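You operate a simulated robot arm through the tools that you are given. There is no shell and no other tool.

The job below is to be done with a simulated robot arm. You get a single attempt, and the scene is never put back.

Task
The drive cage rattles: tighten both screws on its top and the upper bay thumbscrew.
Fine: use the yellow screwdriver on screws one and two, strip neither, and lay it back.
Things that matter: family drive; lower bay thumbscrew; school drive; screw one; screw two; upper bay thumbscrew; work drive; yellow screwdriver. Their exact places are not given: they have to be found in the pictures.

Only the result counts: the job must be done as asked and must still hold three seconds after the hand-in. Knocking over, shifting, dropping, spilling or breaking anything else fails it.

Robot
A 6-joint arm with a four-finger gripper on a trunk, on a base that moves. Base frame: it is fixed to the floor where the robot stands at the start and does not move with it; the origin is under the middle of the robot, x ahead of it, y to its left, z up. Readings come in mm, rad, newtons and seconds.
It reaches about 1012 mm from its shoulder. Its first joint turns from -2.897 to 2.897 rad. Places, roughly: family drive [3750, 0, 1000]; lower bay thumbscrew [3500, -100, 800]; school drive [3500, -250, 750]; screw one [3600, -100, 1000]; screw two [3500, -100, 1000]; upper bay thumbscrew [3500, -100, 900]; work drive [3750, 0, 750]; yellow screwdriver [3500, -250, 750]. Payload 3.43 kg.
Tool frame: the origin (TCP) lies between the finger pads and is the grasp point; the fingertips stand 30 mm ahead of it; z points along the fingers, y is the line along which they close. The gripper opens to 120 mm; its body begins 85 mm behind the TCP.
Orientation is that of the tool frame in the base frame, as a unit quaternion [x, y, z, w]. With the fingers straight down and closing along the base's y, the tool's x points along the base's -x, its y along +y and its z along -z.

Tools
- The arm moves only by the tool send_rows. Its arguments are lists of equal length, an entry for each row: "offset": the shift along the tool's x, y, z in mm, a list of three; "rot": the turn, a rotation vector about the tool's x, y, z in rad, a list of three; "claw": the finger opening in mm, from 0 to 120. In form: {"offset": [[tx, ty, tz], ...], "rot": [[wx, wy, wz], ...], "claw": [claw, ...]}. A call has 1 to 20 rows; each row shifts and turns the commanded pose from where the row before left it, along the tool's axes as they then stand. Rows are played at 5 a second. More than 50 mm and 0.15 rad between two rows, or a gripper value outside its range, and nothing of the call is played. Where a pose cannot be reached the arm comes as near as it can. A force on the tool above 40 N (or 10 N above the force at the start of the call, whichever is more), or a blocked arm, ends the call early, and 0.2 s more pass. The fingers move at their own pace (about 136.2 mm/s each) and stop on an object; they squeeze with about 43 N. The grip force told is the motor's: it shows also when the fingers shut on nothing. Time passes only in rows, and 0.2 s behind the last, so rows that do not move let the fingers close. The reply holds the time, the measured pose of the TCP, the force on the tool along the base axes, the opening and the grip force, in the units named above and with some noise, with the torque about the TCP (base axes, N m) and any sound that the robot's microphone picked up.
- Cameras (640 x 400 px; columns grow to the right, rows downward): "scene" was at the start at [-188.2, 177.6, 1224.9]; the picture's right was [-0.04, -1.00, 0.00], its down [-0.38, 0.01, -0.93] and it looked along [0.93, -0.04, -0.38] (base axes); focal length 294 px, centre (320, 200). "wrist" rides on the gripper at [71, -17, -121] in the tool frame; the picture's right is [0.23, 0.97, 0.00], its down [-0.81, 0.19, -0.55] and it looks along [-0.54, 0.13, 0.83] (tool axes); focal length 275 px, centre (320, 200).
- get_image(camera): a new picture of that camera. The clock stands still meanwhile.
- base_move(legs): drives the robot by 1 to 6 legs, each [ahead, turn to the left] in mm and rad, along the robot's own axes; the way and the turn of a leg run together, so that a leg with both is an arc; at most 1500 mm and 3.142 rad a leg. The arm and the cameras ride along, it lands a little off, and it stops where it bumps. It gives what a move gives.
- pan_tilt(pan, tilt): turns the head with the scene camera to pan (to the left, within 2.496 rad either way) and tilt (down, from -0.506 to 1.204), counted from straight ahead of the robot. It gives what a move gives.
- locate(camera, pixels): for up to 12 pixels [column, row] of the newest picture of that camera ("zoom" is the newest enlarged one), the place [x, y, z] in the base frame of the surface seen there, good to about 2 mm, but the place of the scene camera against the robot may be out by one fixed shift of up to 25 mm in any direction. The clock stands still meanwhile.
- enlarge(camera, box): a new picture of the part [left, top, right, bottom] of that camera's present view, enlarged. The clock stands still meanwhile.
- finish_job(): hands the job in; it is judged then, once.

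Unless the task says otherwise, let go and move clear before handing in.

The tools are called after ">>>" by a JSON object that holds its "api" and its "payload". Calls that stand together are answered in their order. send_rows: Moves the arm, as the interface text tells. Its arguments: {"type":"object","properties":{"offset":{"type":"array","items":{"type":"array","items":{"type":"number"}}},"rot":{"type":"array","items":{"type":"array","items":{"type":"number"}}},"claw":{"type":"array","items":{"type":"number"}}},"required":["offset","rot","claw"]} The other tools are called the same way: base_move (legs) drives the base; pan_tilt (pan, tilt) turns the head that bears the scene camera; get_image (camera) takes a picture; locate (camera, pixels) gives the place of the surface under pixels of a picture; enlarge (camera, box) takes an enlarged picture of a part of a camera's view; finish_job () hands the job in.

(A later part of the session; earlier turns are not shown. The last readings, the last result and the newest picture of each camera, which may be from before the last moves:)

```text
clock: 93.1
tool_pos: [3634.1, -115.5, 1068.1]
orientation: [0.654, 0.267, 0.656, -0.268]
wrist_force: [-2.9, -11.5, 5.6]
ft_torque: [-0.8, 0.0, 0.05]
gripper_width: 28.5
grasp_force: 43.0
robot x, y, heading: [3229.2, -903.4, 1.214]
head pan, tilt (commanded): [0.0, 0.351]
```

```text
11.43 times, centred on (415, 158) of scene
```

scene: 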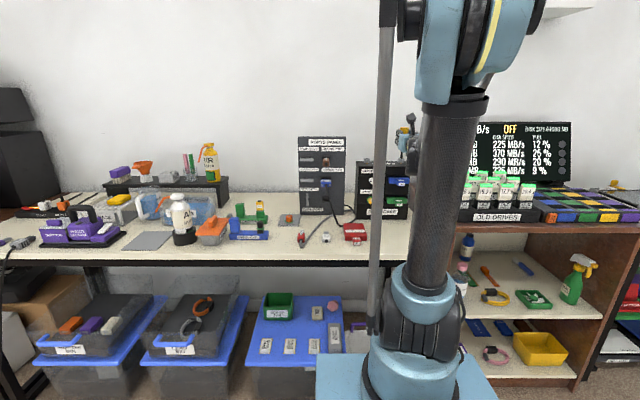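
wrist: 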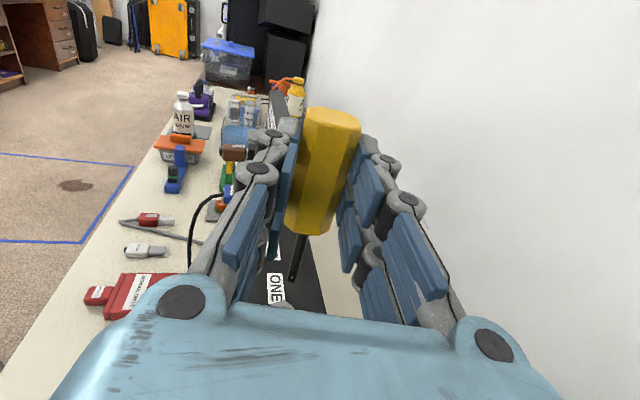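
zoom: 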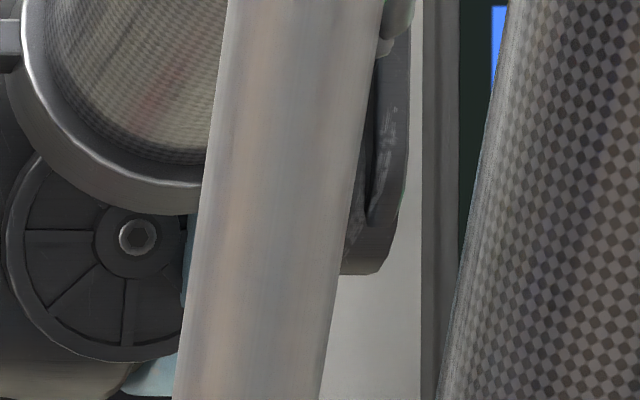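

A green ring has appeared under screw ONE, the same as on the already tight gold knob: it is tight, so I stop turning. I relieve the side load, back the driver off within its slack (~0.1 rad), then lift out.

>>> {"api": "send_rows", "payload": {"offset": [[0.2, 0.5, -0.9], [0.2, 2.05, 0.05], [0, 0, 0]], "rot": [[0, 0, 0], [0.1, 0, 0], [0, 0, 0]], "claw": [20, 20, 20]}}

>>> {"api": "enlarge", "payload": {"camera": "wrist", "box": [272, 262, 312, 298]}}

```text
clock: 93.9
tool_pos: [3637.4, -116.2, 1067.4]
orientation: [0.639, 0.3, 0.641, -0.301]
wrist_force: [6.1, 5.6, 5.4]
ft_torque: [0.67, -0.72, 0.02]
gripper_width: 28.3
grasp_force: 42.7
robot x, y, heading: [3225.3, -899.7, 1.217]
head pan, tilt (commanded): [0.0, 0.351]
```

```text
11.11 times, centred on (292, 280) of wrist
```

zoom: 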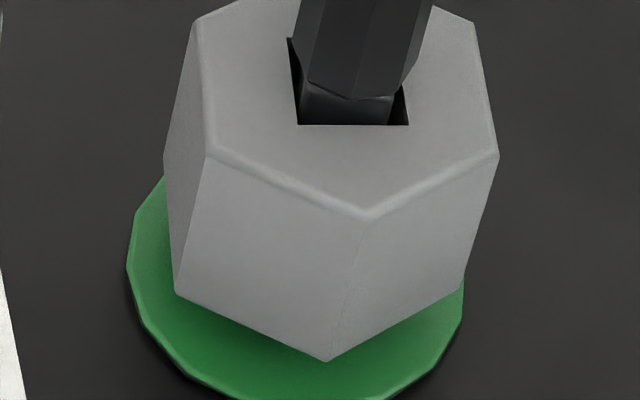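

Green ring stays. The remaining side push is +z ~8 N; I shift +0.5 mm z and lift straight out gently.

>>> {"api": "send_rows", "payload": {"offset": [[0.5, 0, 0.5], [1.5, 0, 0], [2, 0, 0], [2, 0, 0], [2, 0, 0], [2, 0, 0], [0, 0, 0]], "rot": [[0, 0, 0], [0, 0, 0], [0, 0, 0], [0, 0, 0], [0, 0, 0], [0, 0, 0], [0, 0, 0]], "claw": [20, 20, 20, 20, 20, 20, 20]}}

>>> {"api": "enlarge", "payload": {"camera": "wrist", "box": [260, 250, 320, 310]}}

```text
clock: 95.5
tool_pos: [3635.8, -116.0, 1078.3]
orientation: [0.639, 0.3, 0.641, -0.301]
wrist_force: [0.1, 0.1, 1.1]
ft_torque: [-0.04, 0.03, 0.0]
gripper_width: 28.0
grasp_force: 43.0
robot x, y, heading: [3225.6, -901.9, 1.216]
head pan, tilt (commanded): [0.0, 0.351]
```

```text
6.67 times, centred on (290, 280) of wrist
```

zoom: 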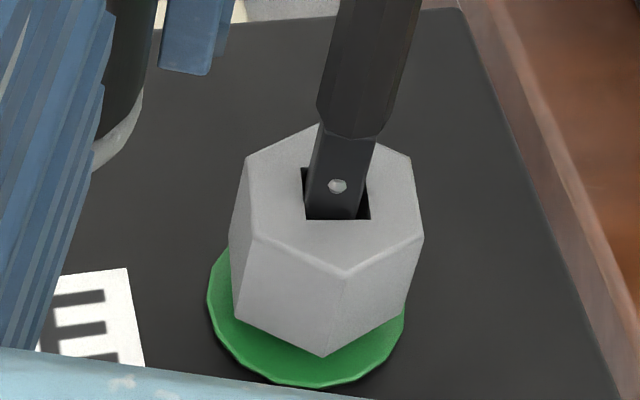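

The tip is free and screw ONE shows its green ring. I lift 60 mm and swing the tool back to +78° for screw TWO.

>>> {"api": "send_rows", "payload": {"offset": [[20, 0, 0], [20, 0, 0], [20, 0, 0], [0, 0, 0], [0, 0, 0], [0, 0, 0], [0, 0, 0], [0, 0, 0], [0, 0, 0], [0, 0, 0], [0, 0, 0], [0, 0, 0], [0, 0, 0], [0, 0, 0], [0, 0, 0], [0, 0, 0]], "rot": [[0, 0, 0], [0, 0, 0], [0, 0, 0], [0.1425, 0, 0], [0.1425, 0, 0], [0.1425, 0, 0], [0.1425, 0, 0], [0.1425, 0, 0], [0.1425, 0, 0], [0.1425, 0, 0], [0.1425, 0, 0], [0.1425, 0, 0], [0.1425, 0, 0], [0.1425, 0, 0], [0.1425, 0, 0], [0, 0, 0]], "claw": [20, 20, 20, 20, 20, 20, 20, 20, 20, 20, 20, 20, 20, 20, 20, 20]}}

>>> {"api": "get_image", "payload": {"camera": "wrist"}}

```text
clock: 98.9
tool_pos: [3635.9, -115.9, 1137.7]
orientation: [0.191, 0.681, 0.193, -0.68]
wrist_force: [0.4, -0.5, -0.8]
ft_torque: [-0.03, 0.01, -0.01]
gripper_width: 28.3
grasp_force: 42.8
robot x, y, heading: [3227.4, -902.1, 1.22]
head pan, tilt (commanded): [0.0, 0.351]
```

```text
taken
```

wrist: 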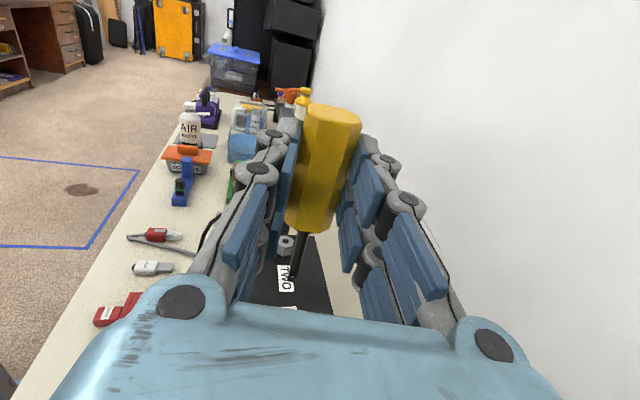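

Heading is +78.7°, and screw TWO is visible ahead at (285,243). I translate 103 mm along tool z to get over it and descend partway.

>>> {"api": "send_rows", "payload": {"offset": [[0, -2.1, 34.3], [0, -2.1, 34.3], [0, -2.1, 34.2], [0, 0, 0], [-18, 0, 0], [-17, 0, 0], [0, 0, 0]], "rot": [[0, 0, 0], [0, 0, 0], [0, 0, 0], [0, 0, 0], [0, 0, 0], [0, 0, 0], [0, 0, 0]], "claw": [20, 20, 20, 20, 20, 20, 20]}}

>>> {"api": "enlarge", "payload": {"camera": "wrist", "box": [250, 240, 330, 310]}}

>>> {"api": "get_image", "payload": {"camera": "scene"}}

```text
clock: 100.5
tool_pos: [3546.8, -65.5, 1100.9]
orientation: [0.192, 0.681, 0.195, -0.679]
wrist_force: [-0.1, 0.0, 0.0]
ft_torque: [0.01, -0.02, 0.0]
gripper_width: 28.0
grasp_force: 43.4
robot x, y, heading: [3230.6, -900.1, 1.216]
head pan, tilt (commanded): [0.0, 0.351]
```

```text
5.71 times, centred on (290, 275) of wrist
```

zoom: 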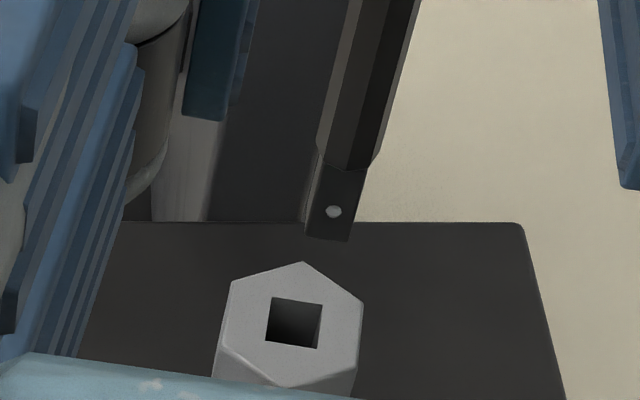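

```text
taken
```

scene: 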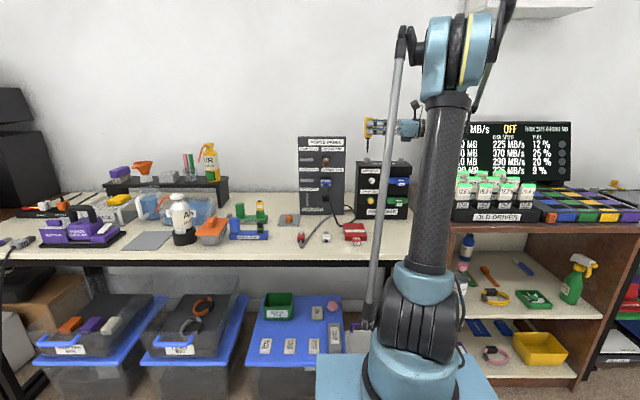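

Screw TWO's socket shows at zoom (293,323) under the tip (327,238). By the ONE calibration I need about -1 mm in y and -0.9 mm in z; I apply that and descend 14 mm.

>>> {"api": "send_rows", "payload": {"offset": [[0, -0.95, -0.85], [-7, 0, 0], [-7, 0, 0], [0, 0, 0]], "rot": [[0, 0, 0], [0, 0, 0], [0, 0, 0], [0, 0, 0]], "claw": [20, 20, 20, 20]}}

>>> {"api": "enlarge", "payload": {"camera": "wrist", "box": [268, 256, 316, 304]}}

>>> {"api": "enlarge", "payload": {"camera": "scene", "box": [355, 140, 395, 175]}}

```text
clock: 101.5
tool_pos: [3547.1, -67.0, 1088.9]
orientation: [0.193, 0.68, 0.195, -0.68]
wrist_force: [0.3, -0.9, -1.0]
ft_torque: [-0.01, -0.03, -0.01]
gripper_width: 28.1
grasp_force: 43.1
robot x, y, heading: [3225.4, -901.0, 1.215]
head pan, tilt (commanded): [0.0, 0.351]
```

```text
8.33 times, centred on (292, 280) of wrist
```

zoom: 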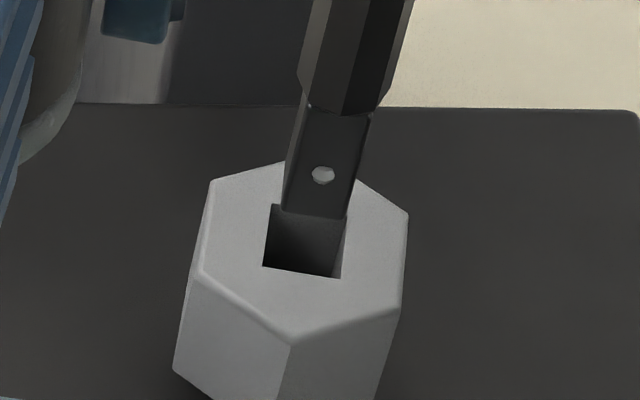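

```text
11.43 times, centred on (375, 158) of scene
```

zoom: 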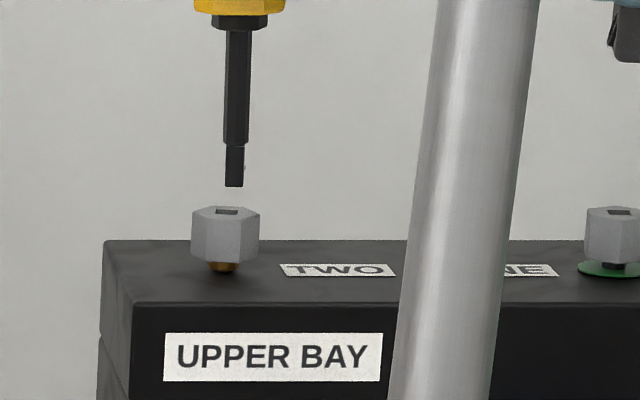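

By the wrist view the socket (305,241) matches the aligned position, but the scene zoom hints the tip (234,186) is a bit right of the socket (227,211). I zoom further in the scene to settle it.

>>> {"api": "enlarge", "payload": {"camera": "scene", "box": [366, 150, 386, 166]}}

>>> {"api": "enlarge", "payload": {"camera": "wrist", "box": [272, 262, 312, 298]}}

>>> {"api": "locate", "payload": {"camera": "zoom", "pixels": [[230, 260], [380, 260], [290, 330], [300, 200], [315, 180], [320, 150], [270, 280], [350, 290]]}}

```text
16.00 times, centred on (376, 158) of scene
```

zoom: 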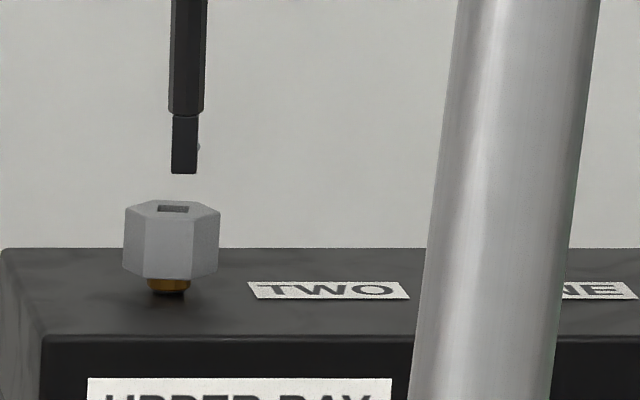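

```text
11.11 times, centred on (292, 280) of wrist
```

zoom: 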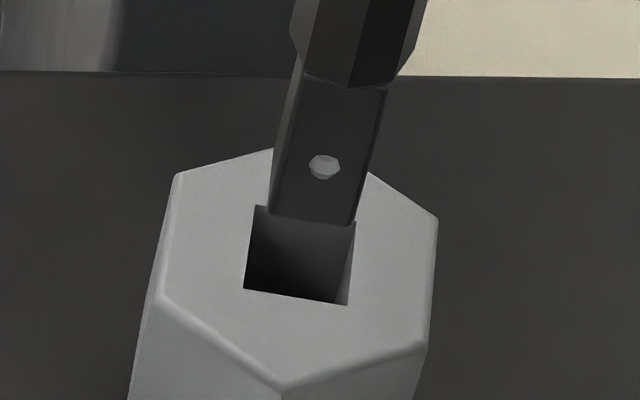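

```text
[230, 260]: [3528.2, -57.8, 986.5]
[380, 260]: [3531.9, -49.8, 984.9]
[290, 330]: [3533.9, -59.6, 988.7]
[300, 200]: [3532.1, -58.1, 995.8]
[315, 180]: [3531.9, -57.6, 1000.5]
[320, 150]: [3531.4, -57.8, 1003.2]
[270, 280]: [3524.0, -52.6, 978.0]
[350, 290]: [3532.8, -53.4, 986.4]
```

The two views differ by about a millimetre, so I descend 5 mm to hover just above the head where parallax is small, then compare.

>>> {"api": "send_rows", "payload": {"offset": [[-2.5, 0, 0.4], [-2.5, 0.2, 0], [0, 0, 0]], "rot": [[0, 0, 0], [0, 0, 0], [0, 0, 0]], "claw": [20, 20, 20]}}

>>> {"api": "enlarge", "payload": {"camera": "wrist", "box": [272, 262, 312, 298]}}

>>> {"api": "enlarge", "payload": {"camera": "scene", "box": [366, 150, 386, 166]}}

```text
clock: 102.3
tool_pos: [3545.8, -67.9, 1084.9]
orientation: [0.193, 0.68, 0.195, -0.68]
wrist_force: [-0.2, 0.4, -1.3]
ft_torque: [0.01, -0.02, -0.01]
gripper_width: 28.4
grasp_force: 42.6
robot x, y, heading: [3224.1, -898.3, 1.21]
head pan, tilt (commanded): [0.0, 0.351]
```

```text
11.11 times, centred on (292, 280) of wrist
```

zoom: 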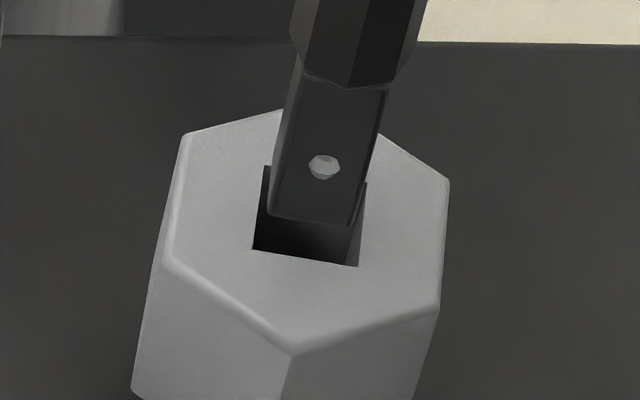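

```text
16.00 times, centred on (376, 158) of scene
```

zoom: 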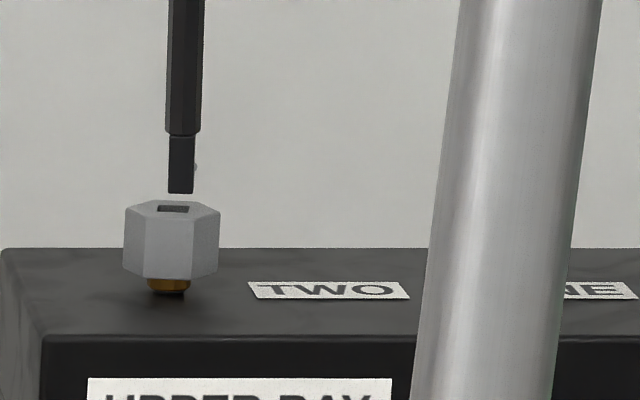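

The gaps look nearly even; combining both views I shift +0.35 mm y, +0.6 mm z and descend 2.5 mm.

>>> {"api": "send_rows", "payload": {"offset": [[0, 0.35, 0.6], [-2.5, 0, 0], [0, 0, 0]], "rot": [[0, 0, 0], [0, 0, 0], [0, 0, 0]], "claw": [20, 20, 20]}}

>>> {"api": "enlarge", "payload": {"camera": "wrist", "box": [272, 262, 312, 298]}}

>>> {"api": "enlarge", "payload": {"camera": "scene", "box": [366, 150, 386, 166]}}

```text
clock: 103.1
tool_pos: [3545.1, -65.8, 1081.6]
orientation: [0.192, 0.681, 0.195, -0.68]
wrist_force: [0.0, 0.1, -0.6]
ft_torque: [0.01, 0.0, 0.06]
gripper_width: 28.1
grasp_force: 43.0
robot x, y, heading: [3226.4, -898.5, 1.211]
head pan, tilt (commanded): [0.0, 0.351]
```

```text
11.11 times, centred on (292, 280) of wrist
```

zoom: 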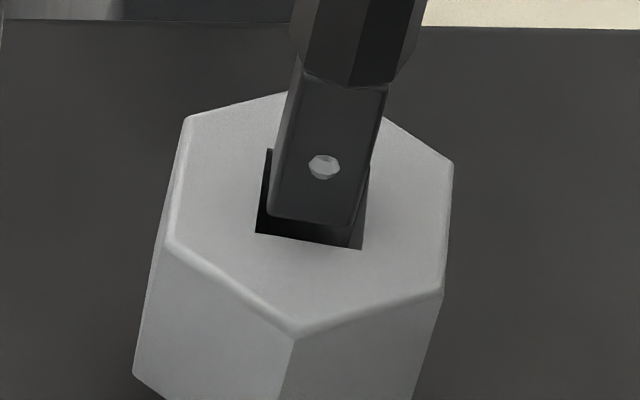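

```text
16.00 times, centred on (376, 158) of scene
```

zoom: 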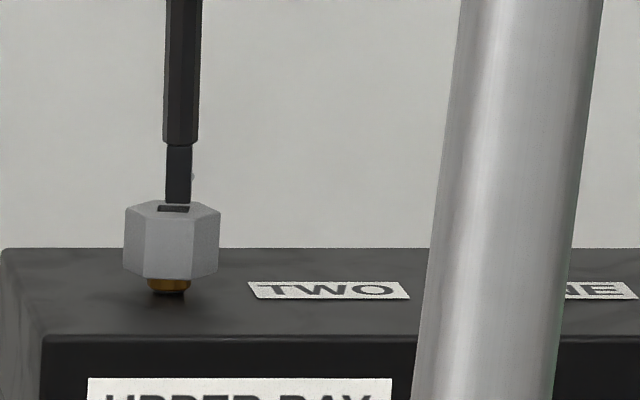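

The tip sits within the socket outline with near gap ~0.9 mm, left ~0.65, right ~1.1. I nudge +0.2 mm y and go down 3 mm.

>>> {"api": "send_rows", "payload": {"offset": [[-1.5, 0.2, 0], [-1.5, 0, 0], [0, 0, 0]], "rot": [[0, 0, 0], [0, 0, 0], [0, 0, 0]], "claw": [20, 20, 20]}}

>>> {"api": "enlarge", "payload": {"camera": "wrist", "box": [272, 262, 312, 298]}}

```text
clock: 103.9
tool_pos: [3546.8, -66.9, 1078.8]
orientation: [0.192, 0.681, 0.194, -0.68]
wrist_force: [-0.7, 0.1, 0.5]
ft_torque: [-0.01, -0.04, -0.03]
gripper_width: 27.9
grasp_force: 42.5
robot x, y, heading: [3228.2, -901.0, 1.217]
head pan, tilt (commanded): [0.0, 0.351]
```

```text
11.11 times, centred on (292, 280) of wrist
```

zoom: 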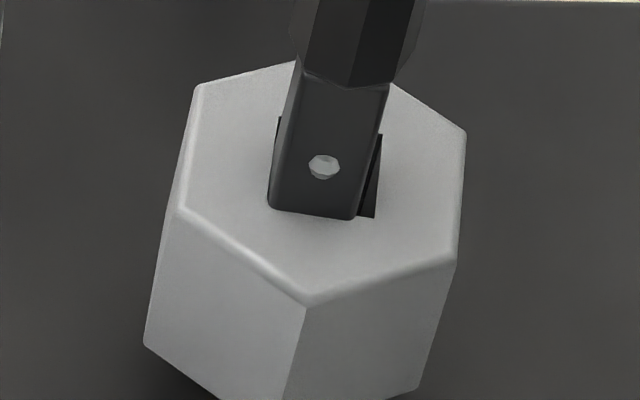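

Now the tip's rounded lower edge (270,207)–(355,219) overlaps the near-left rim while the right gap is ~1.5 mm: it shifted by about half a millimetre. I lift 1 mm and correct +0.6 y, +0.5 z.

>>> {"api": "send_rows", "payload": {"offset": [[1, 0, 0], [0, 0.5, 0.5], [0, 0, 0]], "rot": [[0, 0, 0], [0, 0, 0], [0, 0, 0]], "claw": [20, 20, 20]}}

>>> {"api": "enlarge", "payload": {"camera": "wrist", "box": [272, 262, 312, 298]}}

>>> {"api": "enlarge", "payload": {"camera": "scene", "box": [366, 150, 386, 166]}}

```text
clock: 104.7
tool_pos: [3545.0, -65.9, 1079.3]
orientation: [0.193, 0.68, 0.195, -0.68]
wrist_force: [0.4, -0.9, -1.1]
ft_torque: [0.0, -0.03, 0.01]
gripper_width: 28.0
grasp_force: 42.9
robot x, y, heading: [3226.8, -899.5, 1.219]
head pan, tilt (commanded): [0.0, 0.351]
```

```text
11.11 times, centred on (292, 280) of wrist
```

zoom: 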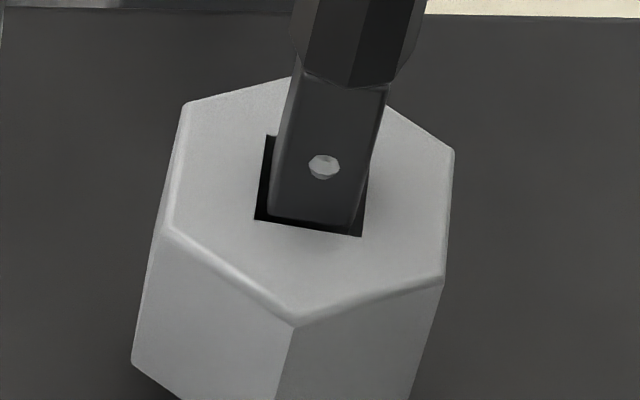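

```text
16.00 times, centred on (376, 158) of scene
```

zoom: 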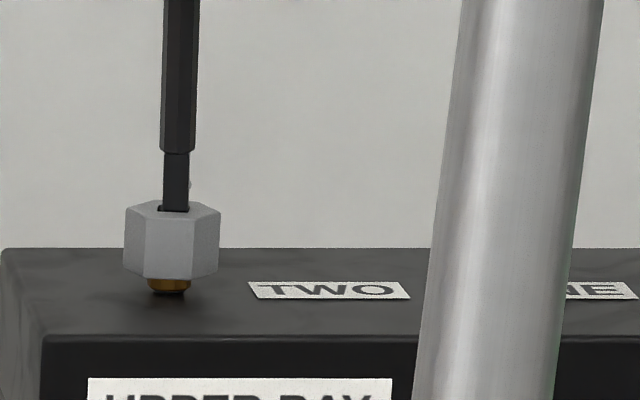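

Now the gaps are even left/right (~12 px each) and the near gap ~0.7 mm. I descend 2 mm.

>>> {"api": "send_rows", "payload": {"offset": [[-1, 0, 0], [-1, 0, 0], [0, 0, 0]], "rot": [[0, 0, 0], [0, 0, 0], [0, 0, 0]], "claw": [20, 20, 20]}}

>>> {"api": "enlarge", "payload": {"camera": "wrist", "box": [272, 262, 312, 298]}}

```text
clock: 105.5
tool_pos: [3545.3, -66.8, 1077.2]
orientation: [0.193, 0.68, 0.195, -0.68]
wrist_force: [-1.8, 0.2, -0.4]
ft_torque: [0.03, 0.11, 0.0]
gripper_width: 28.2
grasp_force: 42.8
robot x, y, heading: [3229.0, -903.0, 1.214]
head pan, tilt (commanded): [0.0, 0.351]
```

```text
11.11 times, centred on (292, 280) of wrist
```

zoom: 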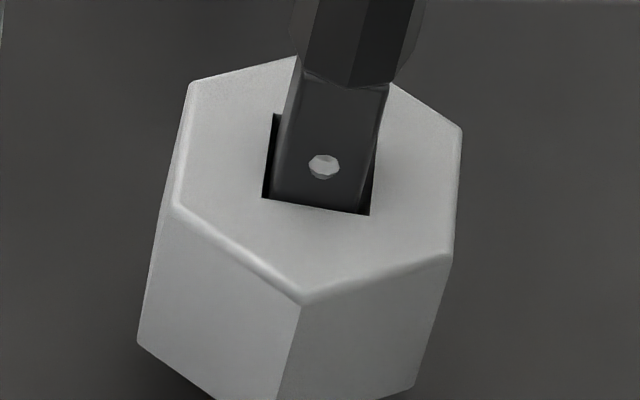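

The tip is in socket TWO. I continue down 6 mm in small steps with a slight +z shift.

>>> {"api": "send_rows", "payload": {"offset": [[-1.5, 0, 0.2], [-1.5, 0, 0], [-1.5, 0, 0], [-1, 0, 0], [0, 0, 0]], "rot": [[0, 0, 0], [0, 0, 0], [0, 0, 0], [0, 0, 0], [0, 0, 0]], "claw": [20, 20, 20, 20, 20]}}

>>> {"api": "enlarge", "payload": {"camera": "wrist", "box": [272, 262, 312, 298]}}

```text
clock: 106.7
tool_pos: [3545.3, -67.4, 1072.4]
orientation: [0.193, 0.68, 0.196, -0.679]
wrist_force: [0.2, 0.2, 0.6]
ft_torque: [0.0, 0.01, 0.02]
gripper_width: 28.3
grasp_force: 43.0
robot x, y, heading: [3225.9, -898.9, 1.214]
head pan, tilt (commanded): [0.0, 0.351]
```

```text
11.11 times, centred on (292, 280) of wrist
```

zoom: 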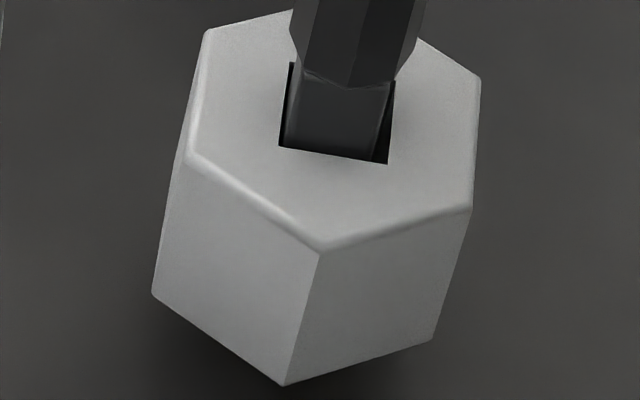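

Deep and free of force. I go down 3 mm more toward the working depth used on ONE (TCP z≈1068).

>>> {"api": "send_rows", "payload": {"offset": [[-1, 0, 0], [-1, 0, 0], [-1, 0, 0], [0, 0, 0]], "rot": [[0, 0, 0], [0, 0, 0], [0, 0, 0], [0, 0, 0]], "claw": [20, 20, 20, 20]}}

```text
clock: 107.7
tool_pos: [3545.7, -66.4, 1069.4]
orientation: [0.193, 0.68, 0.195, -0.68]
wrist_force: [0.3, 0.4, -3.7]
ft_torque: [-0.03, -0.07, -0.02]
gripper_width: 28.2
grasp_force: 43.1
robot x, y, heading: [3223.5, -902.2, 1.215]
head pan, tilt (commanded): [0.0, 0.351]
```

Near the bottom (slight pull as on ONE). I start turning clockwise with the refined axis (0.5, 21.2), 0.4 rad at a time.

>>> {"api": "send_rows", "payload": {"offset": [[-0.5, 0, 0], [-0.1, -2.11, 0.15], [-0.1, -2.11, 0.15], [-0.1, -2.11, 0.15], [-0.1, -2.11, 0.15], [0, 0, 0]], "rot": [[0, 0, 0], [-0.1, 0, 0], [-0.1, 0, 0], [-0.1, 0, 0], [-0.1, 0, 0], [0, 0, 0]], "claw": [20, 20, 20, 20, 20, 20]}}

>>> {"api": "enlarge", "payload": {"camera": "wrist", "box": [272, 262, 312, 298]}}

```text
clock: 109.1
tool_pos: [3539.6, -72.4, 1068.3]
orientation: [0.324, 0.628, 0.327, -0.628]
wrist_force: [-1.1, 1.6, -0.4]
ft_torque: [0.15, 0.08, 0.01]
gripper_width: 28.1
grasp_force: 43.5
robot x, y, heading: [3226.9, -898.2, 1.21]
head pan, tilt (commanded): [0.0, 0.351]
```

```text
11.11 times, centred on (292, 280) of wrist
```

zoom: 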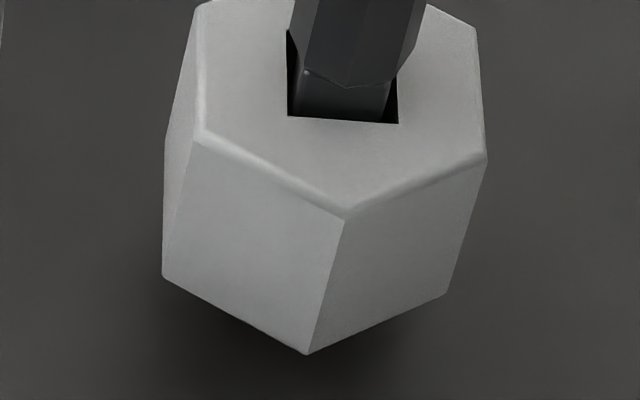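

The centre is good (side force ~2 N). I press 0.4 mm more and turn another 0.4 rad.

>>> {"api": "send_rows", "payload": {"offset": [[-0.4, 0, 0.15], [-0.1, -2.11, 0.15], [-0.1, -2.11, 0.15], [-0.1, -2.11, 0.15], [-0.1, -2.11, 0.15], [0, 0, 0]], "rot": [[0, 0, 0], [-0.1, 0, 0], [-0.1, 0, 0], [-0.1, 0, 0], [-0.1, 0, 0], [0, 0, 0]], "claw": [20, 20, 20, 20, 20, 20]}}

>>> {"api": "enlarge", "payload": {"camera": "wrist", "box": [272, 262, 312, 298]}}

```text
clock: 110.5
tool_pos: [3530.9, -75.8, 1067.4]
orientation: [-0.443, -0.551, -0.445, 0.551]
wrist_force: [-0.5, -2.2, 4.2]
ft_torque: [0.0, 0.07, 0.03]
gripper_width: 28.3
grasp_force: 43.1
robot x, y, heading: [3222.1, -899.1, 1.216]
head pan, tilt (commanded): [0.0, 0.351]
```

```text
11.11 times, centred on (292, 280) of wrist
```

zoom: 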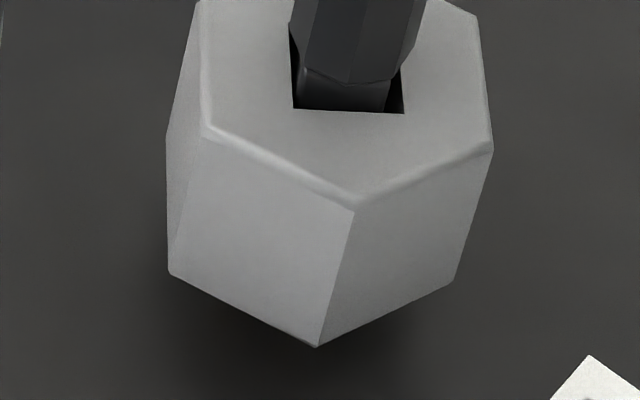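

Forces are small and axial push is 4 N. Turning another 0.4 rad.

>>> {"api": "send_rows", "payload": {"offset": [[-0.1, 0, -0.1], [-0.05, -2.11, 0.15], [-0.05, -2.11, 0.15], [-0.05, -2.11, 0.15], [-0.05, -2.11, 0.15], [0, 0, 0]], "rot": [[0, 0, 0], [-0.1, 0, 0], [-0.1, 0, 0], [-0.1, 0, 0], [-0.1, 0, 0], [0, 0, 0]], "claw": [20, 20, 20, 20, 20, 20]}}

>>> {"api": "enlarge", "payload": {"camera": "wrist", "box": [272, 262, 312, 298]}}

```text
clock: 111.9
tool_pos: [3524.1, -76.4, 1067.8]
orientation: [0.543, 0.451, 0.546, -0.452]
wrist_force: [5.1, 9.3, 27.0]
ft_torque: [1.45, -0.48, -0.01]
gripper_width: 28.4
grasp_force: 43.4
robot x, y, heading: [3226.6, -899.3, 1.212]
head pan, tilt (commanded): [0.0, 0.351]
```

```text
11.11 times, centred on (292, 280) of wrist
```

zoom: 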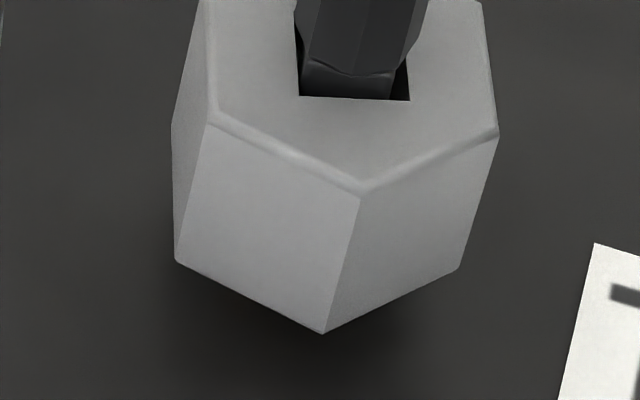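

Axial push rose to 27 N and side load to +z 10 N; I ease up 0.7 mm, shift +0.8 z, and turn 0.2 rad more, then look for the ring.

>>> {"api": "send_rows", "payload": {"offset": [[0.7, 0.25, 0.8], [0, -2.11, 0.15], [0, -2.11, 0.15], [0, 0, 0]], "rot": [[0, 0, 0], [-0.1, 0, 0], [-0.1, 0, 0], [0, 0, 0]], "claw": [20, 20, 20, 20]}}

>>> {"api": "enlarge", "payload": {"camera": "wrist", "box": [272, 262, 312, 298]}}

>>> {"api": "get_image", "payload": {"camera": "scene"}}

```text
clock: 112.9
tool_pos: [3519.7, -75.5, 1067.8]
orientation: [0.587, 0.395, 0.587, -0.395]
wrist_force: [2.1, -10.0, 5.5]
ft_torque: [-0.66, -0.29, -0.08]
gripper_width: 28.4
grasp_force: 43.0
robot x, y, heading: [3227.8, -901.8, 1.214]
head pan, tilt (commanded): [0.0, 0.351]
```

```text
11.11 times, centred on (292, 280) of wrist
```

zoom: 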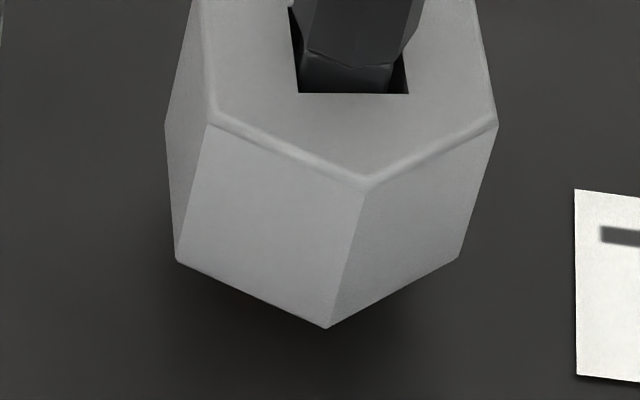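

```text
taken
```

scene: 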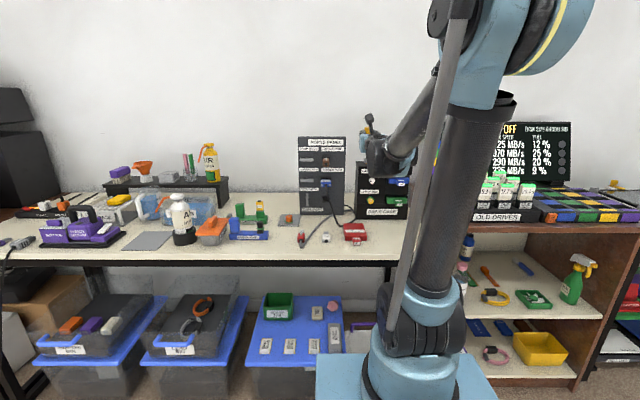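

No ring yet at ψ≈-2°. I relieve the side load (-0.4 z, +0.3 y) and turn 0.2 rad more.

>>> {"api": "send_rows", "payload": {"offset": [[0, 0.3, -0.4], [0, -2.08, 0.12], [0, -2.08, 0.12], [0, 0, 0]], "rot": [[0, 0, 0], [-0.1, 0, 0], [-0.1, 0, 0], [0, 0, 0]], "claw": [20, 20, 20, 20]}}

>>> {"api": "enlarge", "payload": {"camera": "wrist", "box": [272, 262, 312, 298]}}

```text
clock: 113.9
tool_pos: [3515.7, -73.3, 1066.1]
orientation: [0.622, 0.335, 0.623, -0.336]
wrist_force: [-9.3, -6.1, -2.0]
ft_torque: [-0.53, 0.76, 0.23]
gripper_width: 28.4
grasp_force: 43.1
robot x, y, heading: [3223.4, -898.7, 1.219]
head pan, tilt (commanded): [0.0, 0.351]
```

```text
11.11 times, centred on (292, 280) of wrist
```

zoom: 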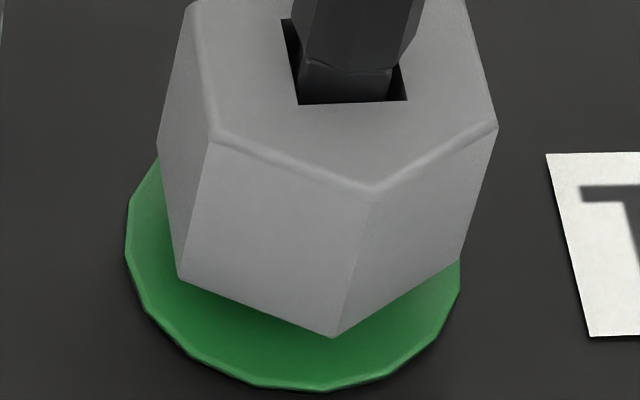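

Green ring on screw TWO: tight, so I stop. I relieve the side load, back off 0.08 rad within the slack, and lift the driver out.

>>> {"api": "send_rows", "payload": {"offset": [[0.2, -0.3, -0.5], [0.3, 1.69, 0.03], [0.5, 0, 0], [0, 0, 0]], "rot": [[0, 0, 0], [0.08, 0, 0], [0, 0, 0], [0, 0, 0]], "claw": [20, 20, 20, 20]}}

```text
clock: 114.9
tool_pos: [3517.1, -73.3, 1068.8]
orientation: [0.608, 0.359, 0.61, -0.359]
wrist_force: [-0.1, -3.5, -3.9]
ft_torque: [-0.44, 0.08, 0.0]
gripper_width: 28.2
grasp_force: 43.0
robot x, y, heading: [3227.2, -901.4, 1.217]
head pan, tilt (commanded): [0.0, 0.351]
```

The load is small now (about 4 N). I lift the driver straight up in small steps.

>>> {"api": "send_rows", "payload": {"offset": [[1.5, 0, -0.1], [2, 0, -0.1], [2, 0, 0], [2, 0, 0], [3, 0, 0], [5, 0, 0], [15, 0, 0], [25, 0, 0], [0, 0, 0]], "rot": [[0, 0, 0], [0, 0, 0], [0, 0, 0], [0, 0, 0], [0, 0, 0], [0, 0, 0], [0, 0, 0], [0, 0, 0], [0, 0, 0]], "claw": [20, 20, 20, 20, 20, 20, 20, 20, 20]}}

>>> {"api": "enlarge", "payload": {"camera": "scene", "box": [340, 100, 460, 200]}}

>>> {"api": "get_image", "payload": {"camera": "wrist"}}

```text
clock: 116.9
tool_pos: [3515.2, -73.2, 1124.1]
orientation: [0.607, 0.359, 0.61, -0.36]
wrist_force: [0.3, 0.6, -1.8]
ft_torque: [-0.02, -0.02, -0.03]
gripper_width: 28.2
grasp_force: 43.2
robot x, y, heading: [3225.1, -899.3, 1.215]
head pan, tilt (commanded): [0.0, 0.351]
```

```text
4.00 times, centred on (400, 150) of scene
```

zoom: 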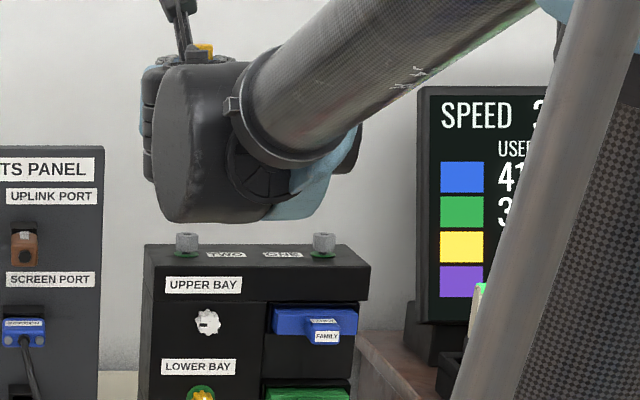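

```text
taken
```

wrist: 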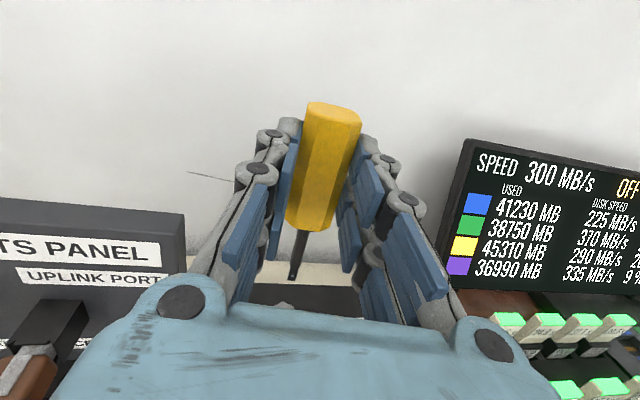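

Both screws show green rings (scene zoom 187,255 and 323,255); the silver upper knob (208,322) still has none. I back the robot into the aisle to re-orient the driver for laying it back.

>>> {"api": "base_move", "payload": {"legs": [[-450, 0]]}}

>>> {"api": "send_rows", "payload": {"offset": [[0, 42, -23], [0, 42, -23], [0, 42, -23], [0, 42, -23], [0, 42, -23], [-35, 0, 0], [-35, 0, 0], [0, 0, 0]], "rot": [[0, 0, 0], [0, 0, 0], [0, 0, 0], [0, 0, 0], [0, 0, 0], [0, 0, 0], [0, 0, 0], [0, 0, 0]], "claw": [20, 20, 20, 20, 20, 20, 20, 20]}}

>>> {"api": "get_image", "payload": {"camera": "scene"}}

```text
clock: 119.7
tool_pos: [3358.6, -498.2, 1122.7]
orientation: [0.607, 0.359, 0.61, -0.36]
wrist_force: [-0.8, 0.9, -1.0]
ft_torque: [-0.04, 0.0, -0.01]
gripper_width: 28.4
grasp_force: 42.9
robot x, y, heading: [3072.0, -1326.3, 1.216]
head pan, tilt (commanded): [0.0, 0.351]
```

```text
clock: 121.5
tool_pos: [3395.4, -653.3, 1062.7]
orientation: [0.606, 0.355, 0.614, -0.361]
wrist_force: [-0.8, 0.5, -1.4]
ft_torque: [-0.04, -0.01, -0.04]
gripper_width: 28.3
grasp_force: 42.6
out of reach, approached as far as the arm can: row 3, 4, 5, 6
robot x, y, heading: [3069.2, -1323.1, 1.216]
head pan, tilt (commanded): [0.0, 0.351]
```

```text
taken
```

scene: 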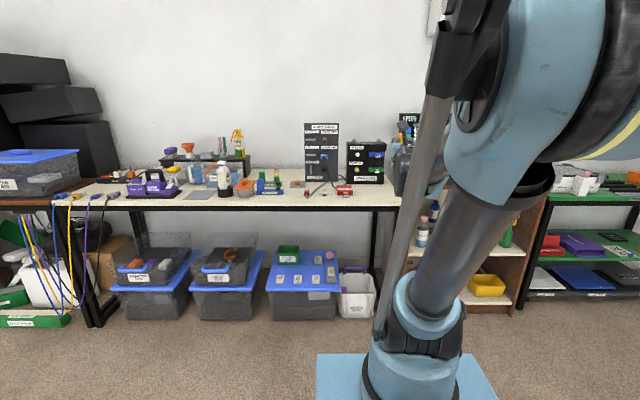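

The arm got near its inner limit but the driver is held at (3395,-653,1063). I now swing the tool to point right (ψ = -90°) in free space.

>>> {"api": "send_rows", "payload": {"offset": [[0, 0, 0], [0, 0, 0], [0, 0, 0], [0, 0, 0], [0, 0, 0], [0, 0, 0], [0, 0, 0], [0, 0, 0], [0, 0, 0], [0, 0, 0], [0, 0, 0]], "rot": [[-0.141, 0, 0], [-0.141, 0, 0], [-0.141, 0, 0], [-0.141, 0, 0], [-0.141, 0, 0], [-0.141, 0, 0], [-0.141, 0, 0], [-0.141, 0, 0], [-0.141, 0, 0], [-0.141, 0, 0], [0, 0, 0]], "claw": [20, 20, 20, 20, 20, 20, 20, 20, 20, 20, 20]}}

>>> {"api": "get_image", "payload": {"camera": "scene"}}

```text
clock: 123.8
tool_pos: [3395.5, -654.1, 1062.7]
orientation: [0.606, 0.355, 0.614, -0.36]
wrist_force: [-0.3, 0.4, -1.4]
ft_torque: [-0.03, 0.03, 0.0]
gripper_width: 28.3
grasp_force: 43.1
out of reach, approached as far as the arm can: row 1, 2, 3, 4, 5, 6, 7, 8, 9, 10
robot x, y, heading: [3069.5, -1322.6, 1.213]
head pan, tilt (commanded): [0.0, 0.351]
```

```text
taken
```

scene: 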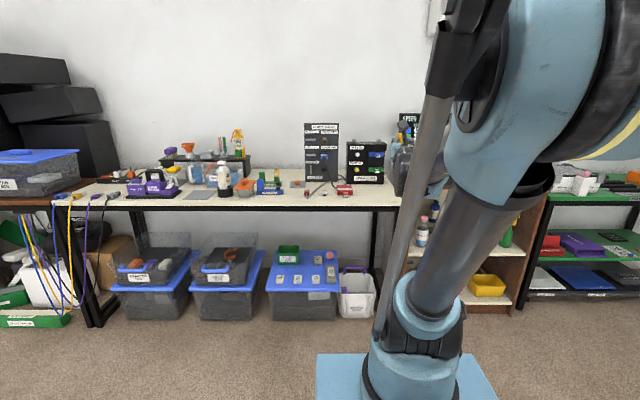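

It is stuck at a joint limit here. I extend the tool forward and up again, where the swing worked before.

>>> {"api": "send_rows", "payload": {"offset": [[20, 0, 35], [20, 0, 35], [20, 0, 35], [20, 0, 25], [0, 0, 0]], "rot": [[0, 0, 0], [0, 0, 0], [0, 0, 0], [0, 0, 0], [0, 0, 0]], "claw": [20, 20, 20, 20, 20]}}

>>> {"api": "get_image", "payload": {"camera": "scene"}}

```text
clock: 125.0
tool_pos: [3458.5, -541.4, 1143.3]
orientation: [0.606, 0.354, 0.614, -0.36]
wrist_force: [0.1, 0.6, -0.1]
ft_torque: [0.0, 0.01, 0.0]
gripper_width: 28.3
grasp_force: 43.5
robot x, y, heading: [3071.0, -1321.8, 1.218]
head pan, tilt (commanded): [0.0, 0.351]
```

```text
taken
```

scene: 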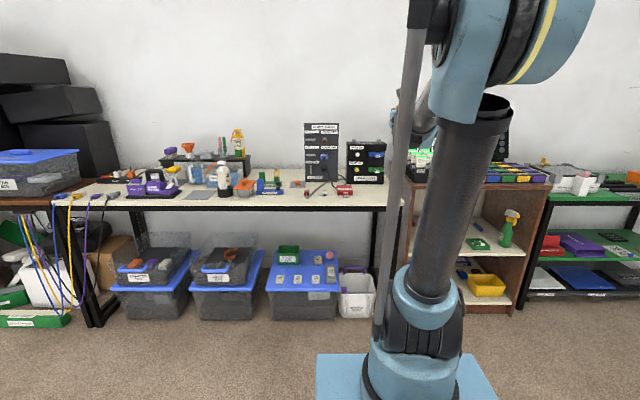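

It moved freely. Now I swing right again from here.

>>> {"api": "send_rows", "payload": {"offset": [[0, 0, 0], [0, 0, 0], [0, 0, 0], [0, 0, 0], [0, 0, 0], [0, 0, 0], [0, 0, 0], [0, 0, 0], [0, 0, 0], [0, 0, 0], [0, 0, 0]], "rot": [[-0.141, 0, 0], [-0.141, 0, 0], [-0.141, 0, 0], [-0.141, 0, 0], [-0.141, 0, 0], [-0.141, 0, 0], [-0.141, 0, 0], [-0.141, 0, 0], [-0.141, 0, 0], [-0.141, 0, 0], [0, 0, 0]], "claw": [20, 20, 20, 20, 20, 20, 20, 20, 20, 20, 20]}}

>>> {"api": "get_image", "payload": {"camera": "scene"}}

```text
clock: 127.5
tool_pos: [3458.8, -542.7, 1143.6]
orientation: [0.606, 0.354, 0.615, -0.36]
wrist_force: [0.1, 0.0, -0.2]
ft_torque: [-0.01, 0.0, 0.01]
gripper_width: 28.3
grasp_force: 42.5
out of reach, approached as far as the arm can: row 1, 2, 3, 4, 5, 6, 7, 8, 9, 10
robot x, y, heading: [3067.7, -1322.0, 1.214]
head pan, tilt (commanded): [0.0, 0.351]
```

```text
taken
```

scene: 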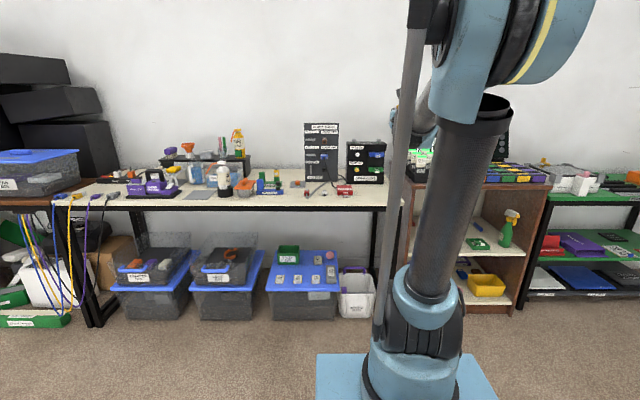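

Still blocked to the right, so I use the way I came instead: roll the wrist +90° about its z (tip swings to the left), which reverses the earlier unobstructed roll.

>>> {"api": "send_rows", "payload": {"offset": [[0, 0, 0], [0, 0, 0], [0, 0, 0], [0, 0, 0], [0, 0, 0], [0, 0, 0], [0, 0, 0], [0, 0, 0], [0, 0, 0], [0, 0, 0], [0, 0, 0], [0, 0, 0]], "rot": [[0, 0, 0.1428], [0, 0, 0.1428], [0, 0, 0.1428], [0, 0, 0.1428], [0, 0, 0.1428], [0, 0, 0.1428], [0, 0, 0.1428], [0, 0, 0.1428], [0, 0, 0.1428], [0, 0, 0.1428], [0, 0, 0.1428], [0, 0, 0]], "claw": [20, 20, 20, 20, 20, 20, 20, 20, 20, 20, 20, 20]}}

>>> {"api": "get_image", "payload": {"camera": "scene"}}

```text
clock: 130.1
tool_pos: [3457.7, -541.9, 1143.7]
orientation: [-0.679, 0.179, -0.18, 0.689]
wrist_force: [0.0, 0.2, -1.9]
ft_torque: [-0.03, -0.04, 0.01]
gripper_width: 28.2
grasp_force: 42.6
robot x, y, heading: [3067.7, -1325.1, 1.217]
head pan, tilt (commanded): [0.0, 0.351]
```

```text
taken
```

scene: 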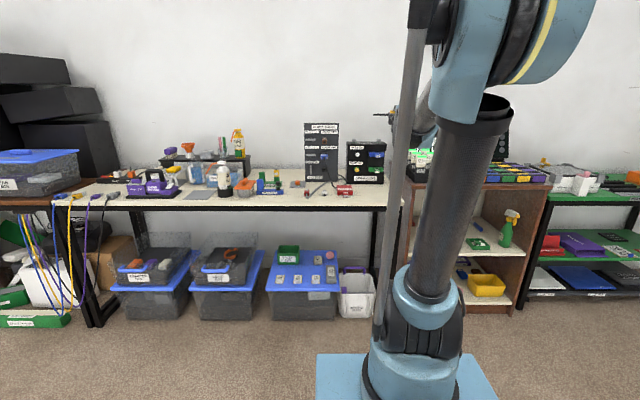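

The roll succeeded with no flags; the tip now points left (scene 378,112). I pitch the tool down while drawing it back and lower, still in the aisle.

>>> {"api": "send_rows", "payload": {"offset": [[0, 13, -20], [0, 15.7, -17.9], [0, 18.1, -15.5], [0, 20.1, -12.8], [0, 21.7, -9.8], [0, 22.9, -6.6], [0, 23.6, -3.3], [0, 23.8, 0], [0, 23.6, 3.5], [0, 22.9, 6.8], [0, 21.6, 10], [0, 0, 0]], "rot": [[-0.1428, 0, 0], [-0.1428, 0, 0], [-0.1428, 0, 0], [-0.1428, 0, 0], [-0.1428, 0, 0], [-0.1428, 0, 0], [-0.1428, 0, 0], [-0.1428, 0, 0], [-0.1428, 0, 0], [-0.1428, 0, 0], [-0.1428, 0, 0], [0, 0, 0]], "claw": [20, 20, 20, 20, 20, 20, 20, 20, 20, 20, 20, 20]}}

>>> {"api": "get_image", "payload": {"camera": "wrist"}}

>>> {"api": "get_image", "payload": {"camera": "scene"}}

```text
clock: 132.7
tool_pos: [3473.7, -852.4, 994.8]
orientation: [0.964, -0.227, -0.089, -0.108]
wrist_force: [-0.6, -0.3, -1.2]
ft_torque: [-0.03, 0.0, -0.01]
gripper_width: 28.1
grasp_force: 43.0
out of reach, approached as far as the arm can: row 1, 2, 3, 4, 5, 6, 7, 8, 9, 10, 11
robot x, y, heading: [3067.8, -1321.4, 1.215]
head pan, tilt (commanded): [0.0, 0.351]
```

```text
taken
```

wrist: 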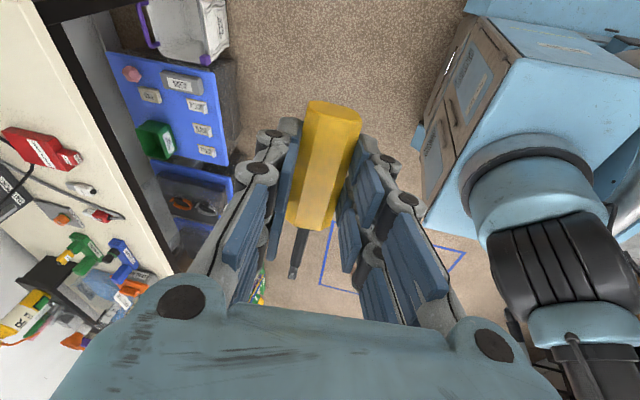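

```text
taken
```

scene: 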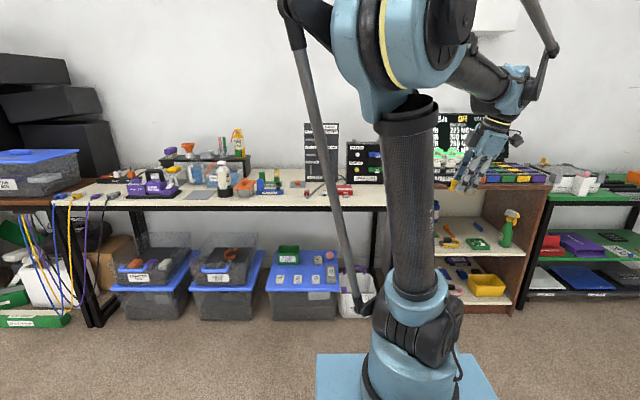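

The arm is back in its natural posture with the tool nearly down (tilted ~16°). I level it exactly to the picking orientation.

>>> {"api": "send_rows", "payload": {"offset": [[0, 0, 0], [0, 0, 0], [0, 0, 0], [0, 0, 0]], "rot": [[-0.0609, 0.0712, -0.0379], [-0.0609, 0.0712, -0.0379], [-0.0609, 0.0712, -0.0379], [0, 0, 0]], "claw": [20, 20, 20, 20]}}

>>> {"api": "get_image", "payload": {"camera": "wrist"}}

```text
clock: 133.7
tool_pos: [3473.8, -851.9, 995.0]
orientation: [0.975, -0.171, -0.085, -0.111]
wrist_force: [-0.2, -0.3, -0.7]
ft_torque: [-0.02, 0.0, -0.01]
gripper_width: 28.4
grasp_force: 42.7
out of reach, approached as far as the arm can: row 1, 2, 3
robot x, y, heading: [3068.4, -1321.2, 1.22]
head pan, tilt (commanded): [0.0, 0.351]
```

```text
taken
```

wrist: 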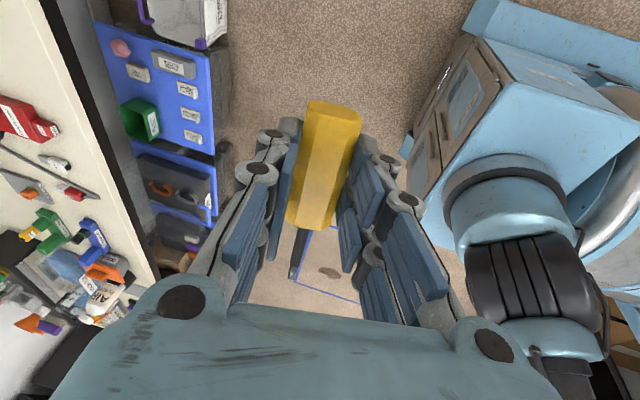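

A joint still blocks exact levelling here. I move the tool 120 mm to the left (to where the picking posture worked) and level again.

>>> {"api": "send_rows", "payload": {"offset": [[-40, 0, 0], [-40, 0, 0], [-40, 0, 0], [0, 0, 0], [0, 0, 0], [0, 0, 0], [0, 0, 0]], "rot": [[0, 0, 0], [0, 0, 0], [0, 0, 0], [-0.06, 0.07, -0.02], [-0.06, 0.07, -0.02], [-0.06, 0.07, -0.02], [0, 0, 0]], "claw": [20, 20, 20, 20, 20, 20, 20]}}

>>> {"api": "get_image", "payload": {"camera": "scene"}}

```text
clock: 135.2
tool_pos: [3362.5, -813.2, 1019.7]
orientation: [0.975, -0.172, -0.089, -0.114]
wrist_force: [0.1, 0.7, 0.3]
ft_torque: [-0.04, 0.01, 0.01]
gripper_width: 28.2
grasp_force: 42.5
out of reach, approached as far as the arm can: row 4, 5, 6
robot x, y, heading: [3069.6, -1324.1, 1.219]
head pan, tilt (commanded): [0.0, 0.351]
```

```text
taken
```

scene: 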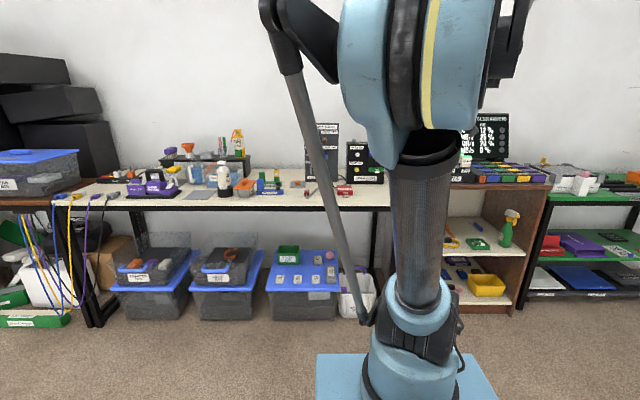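

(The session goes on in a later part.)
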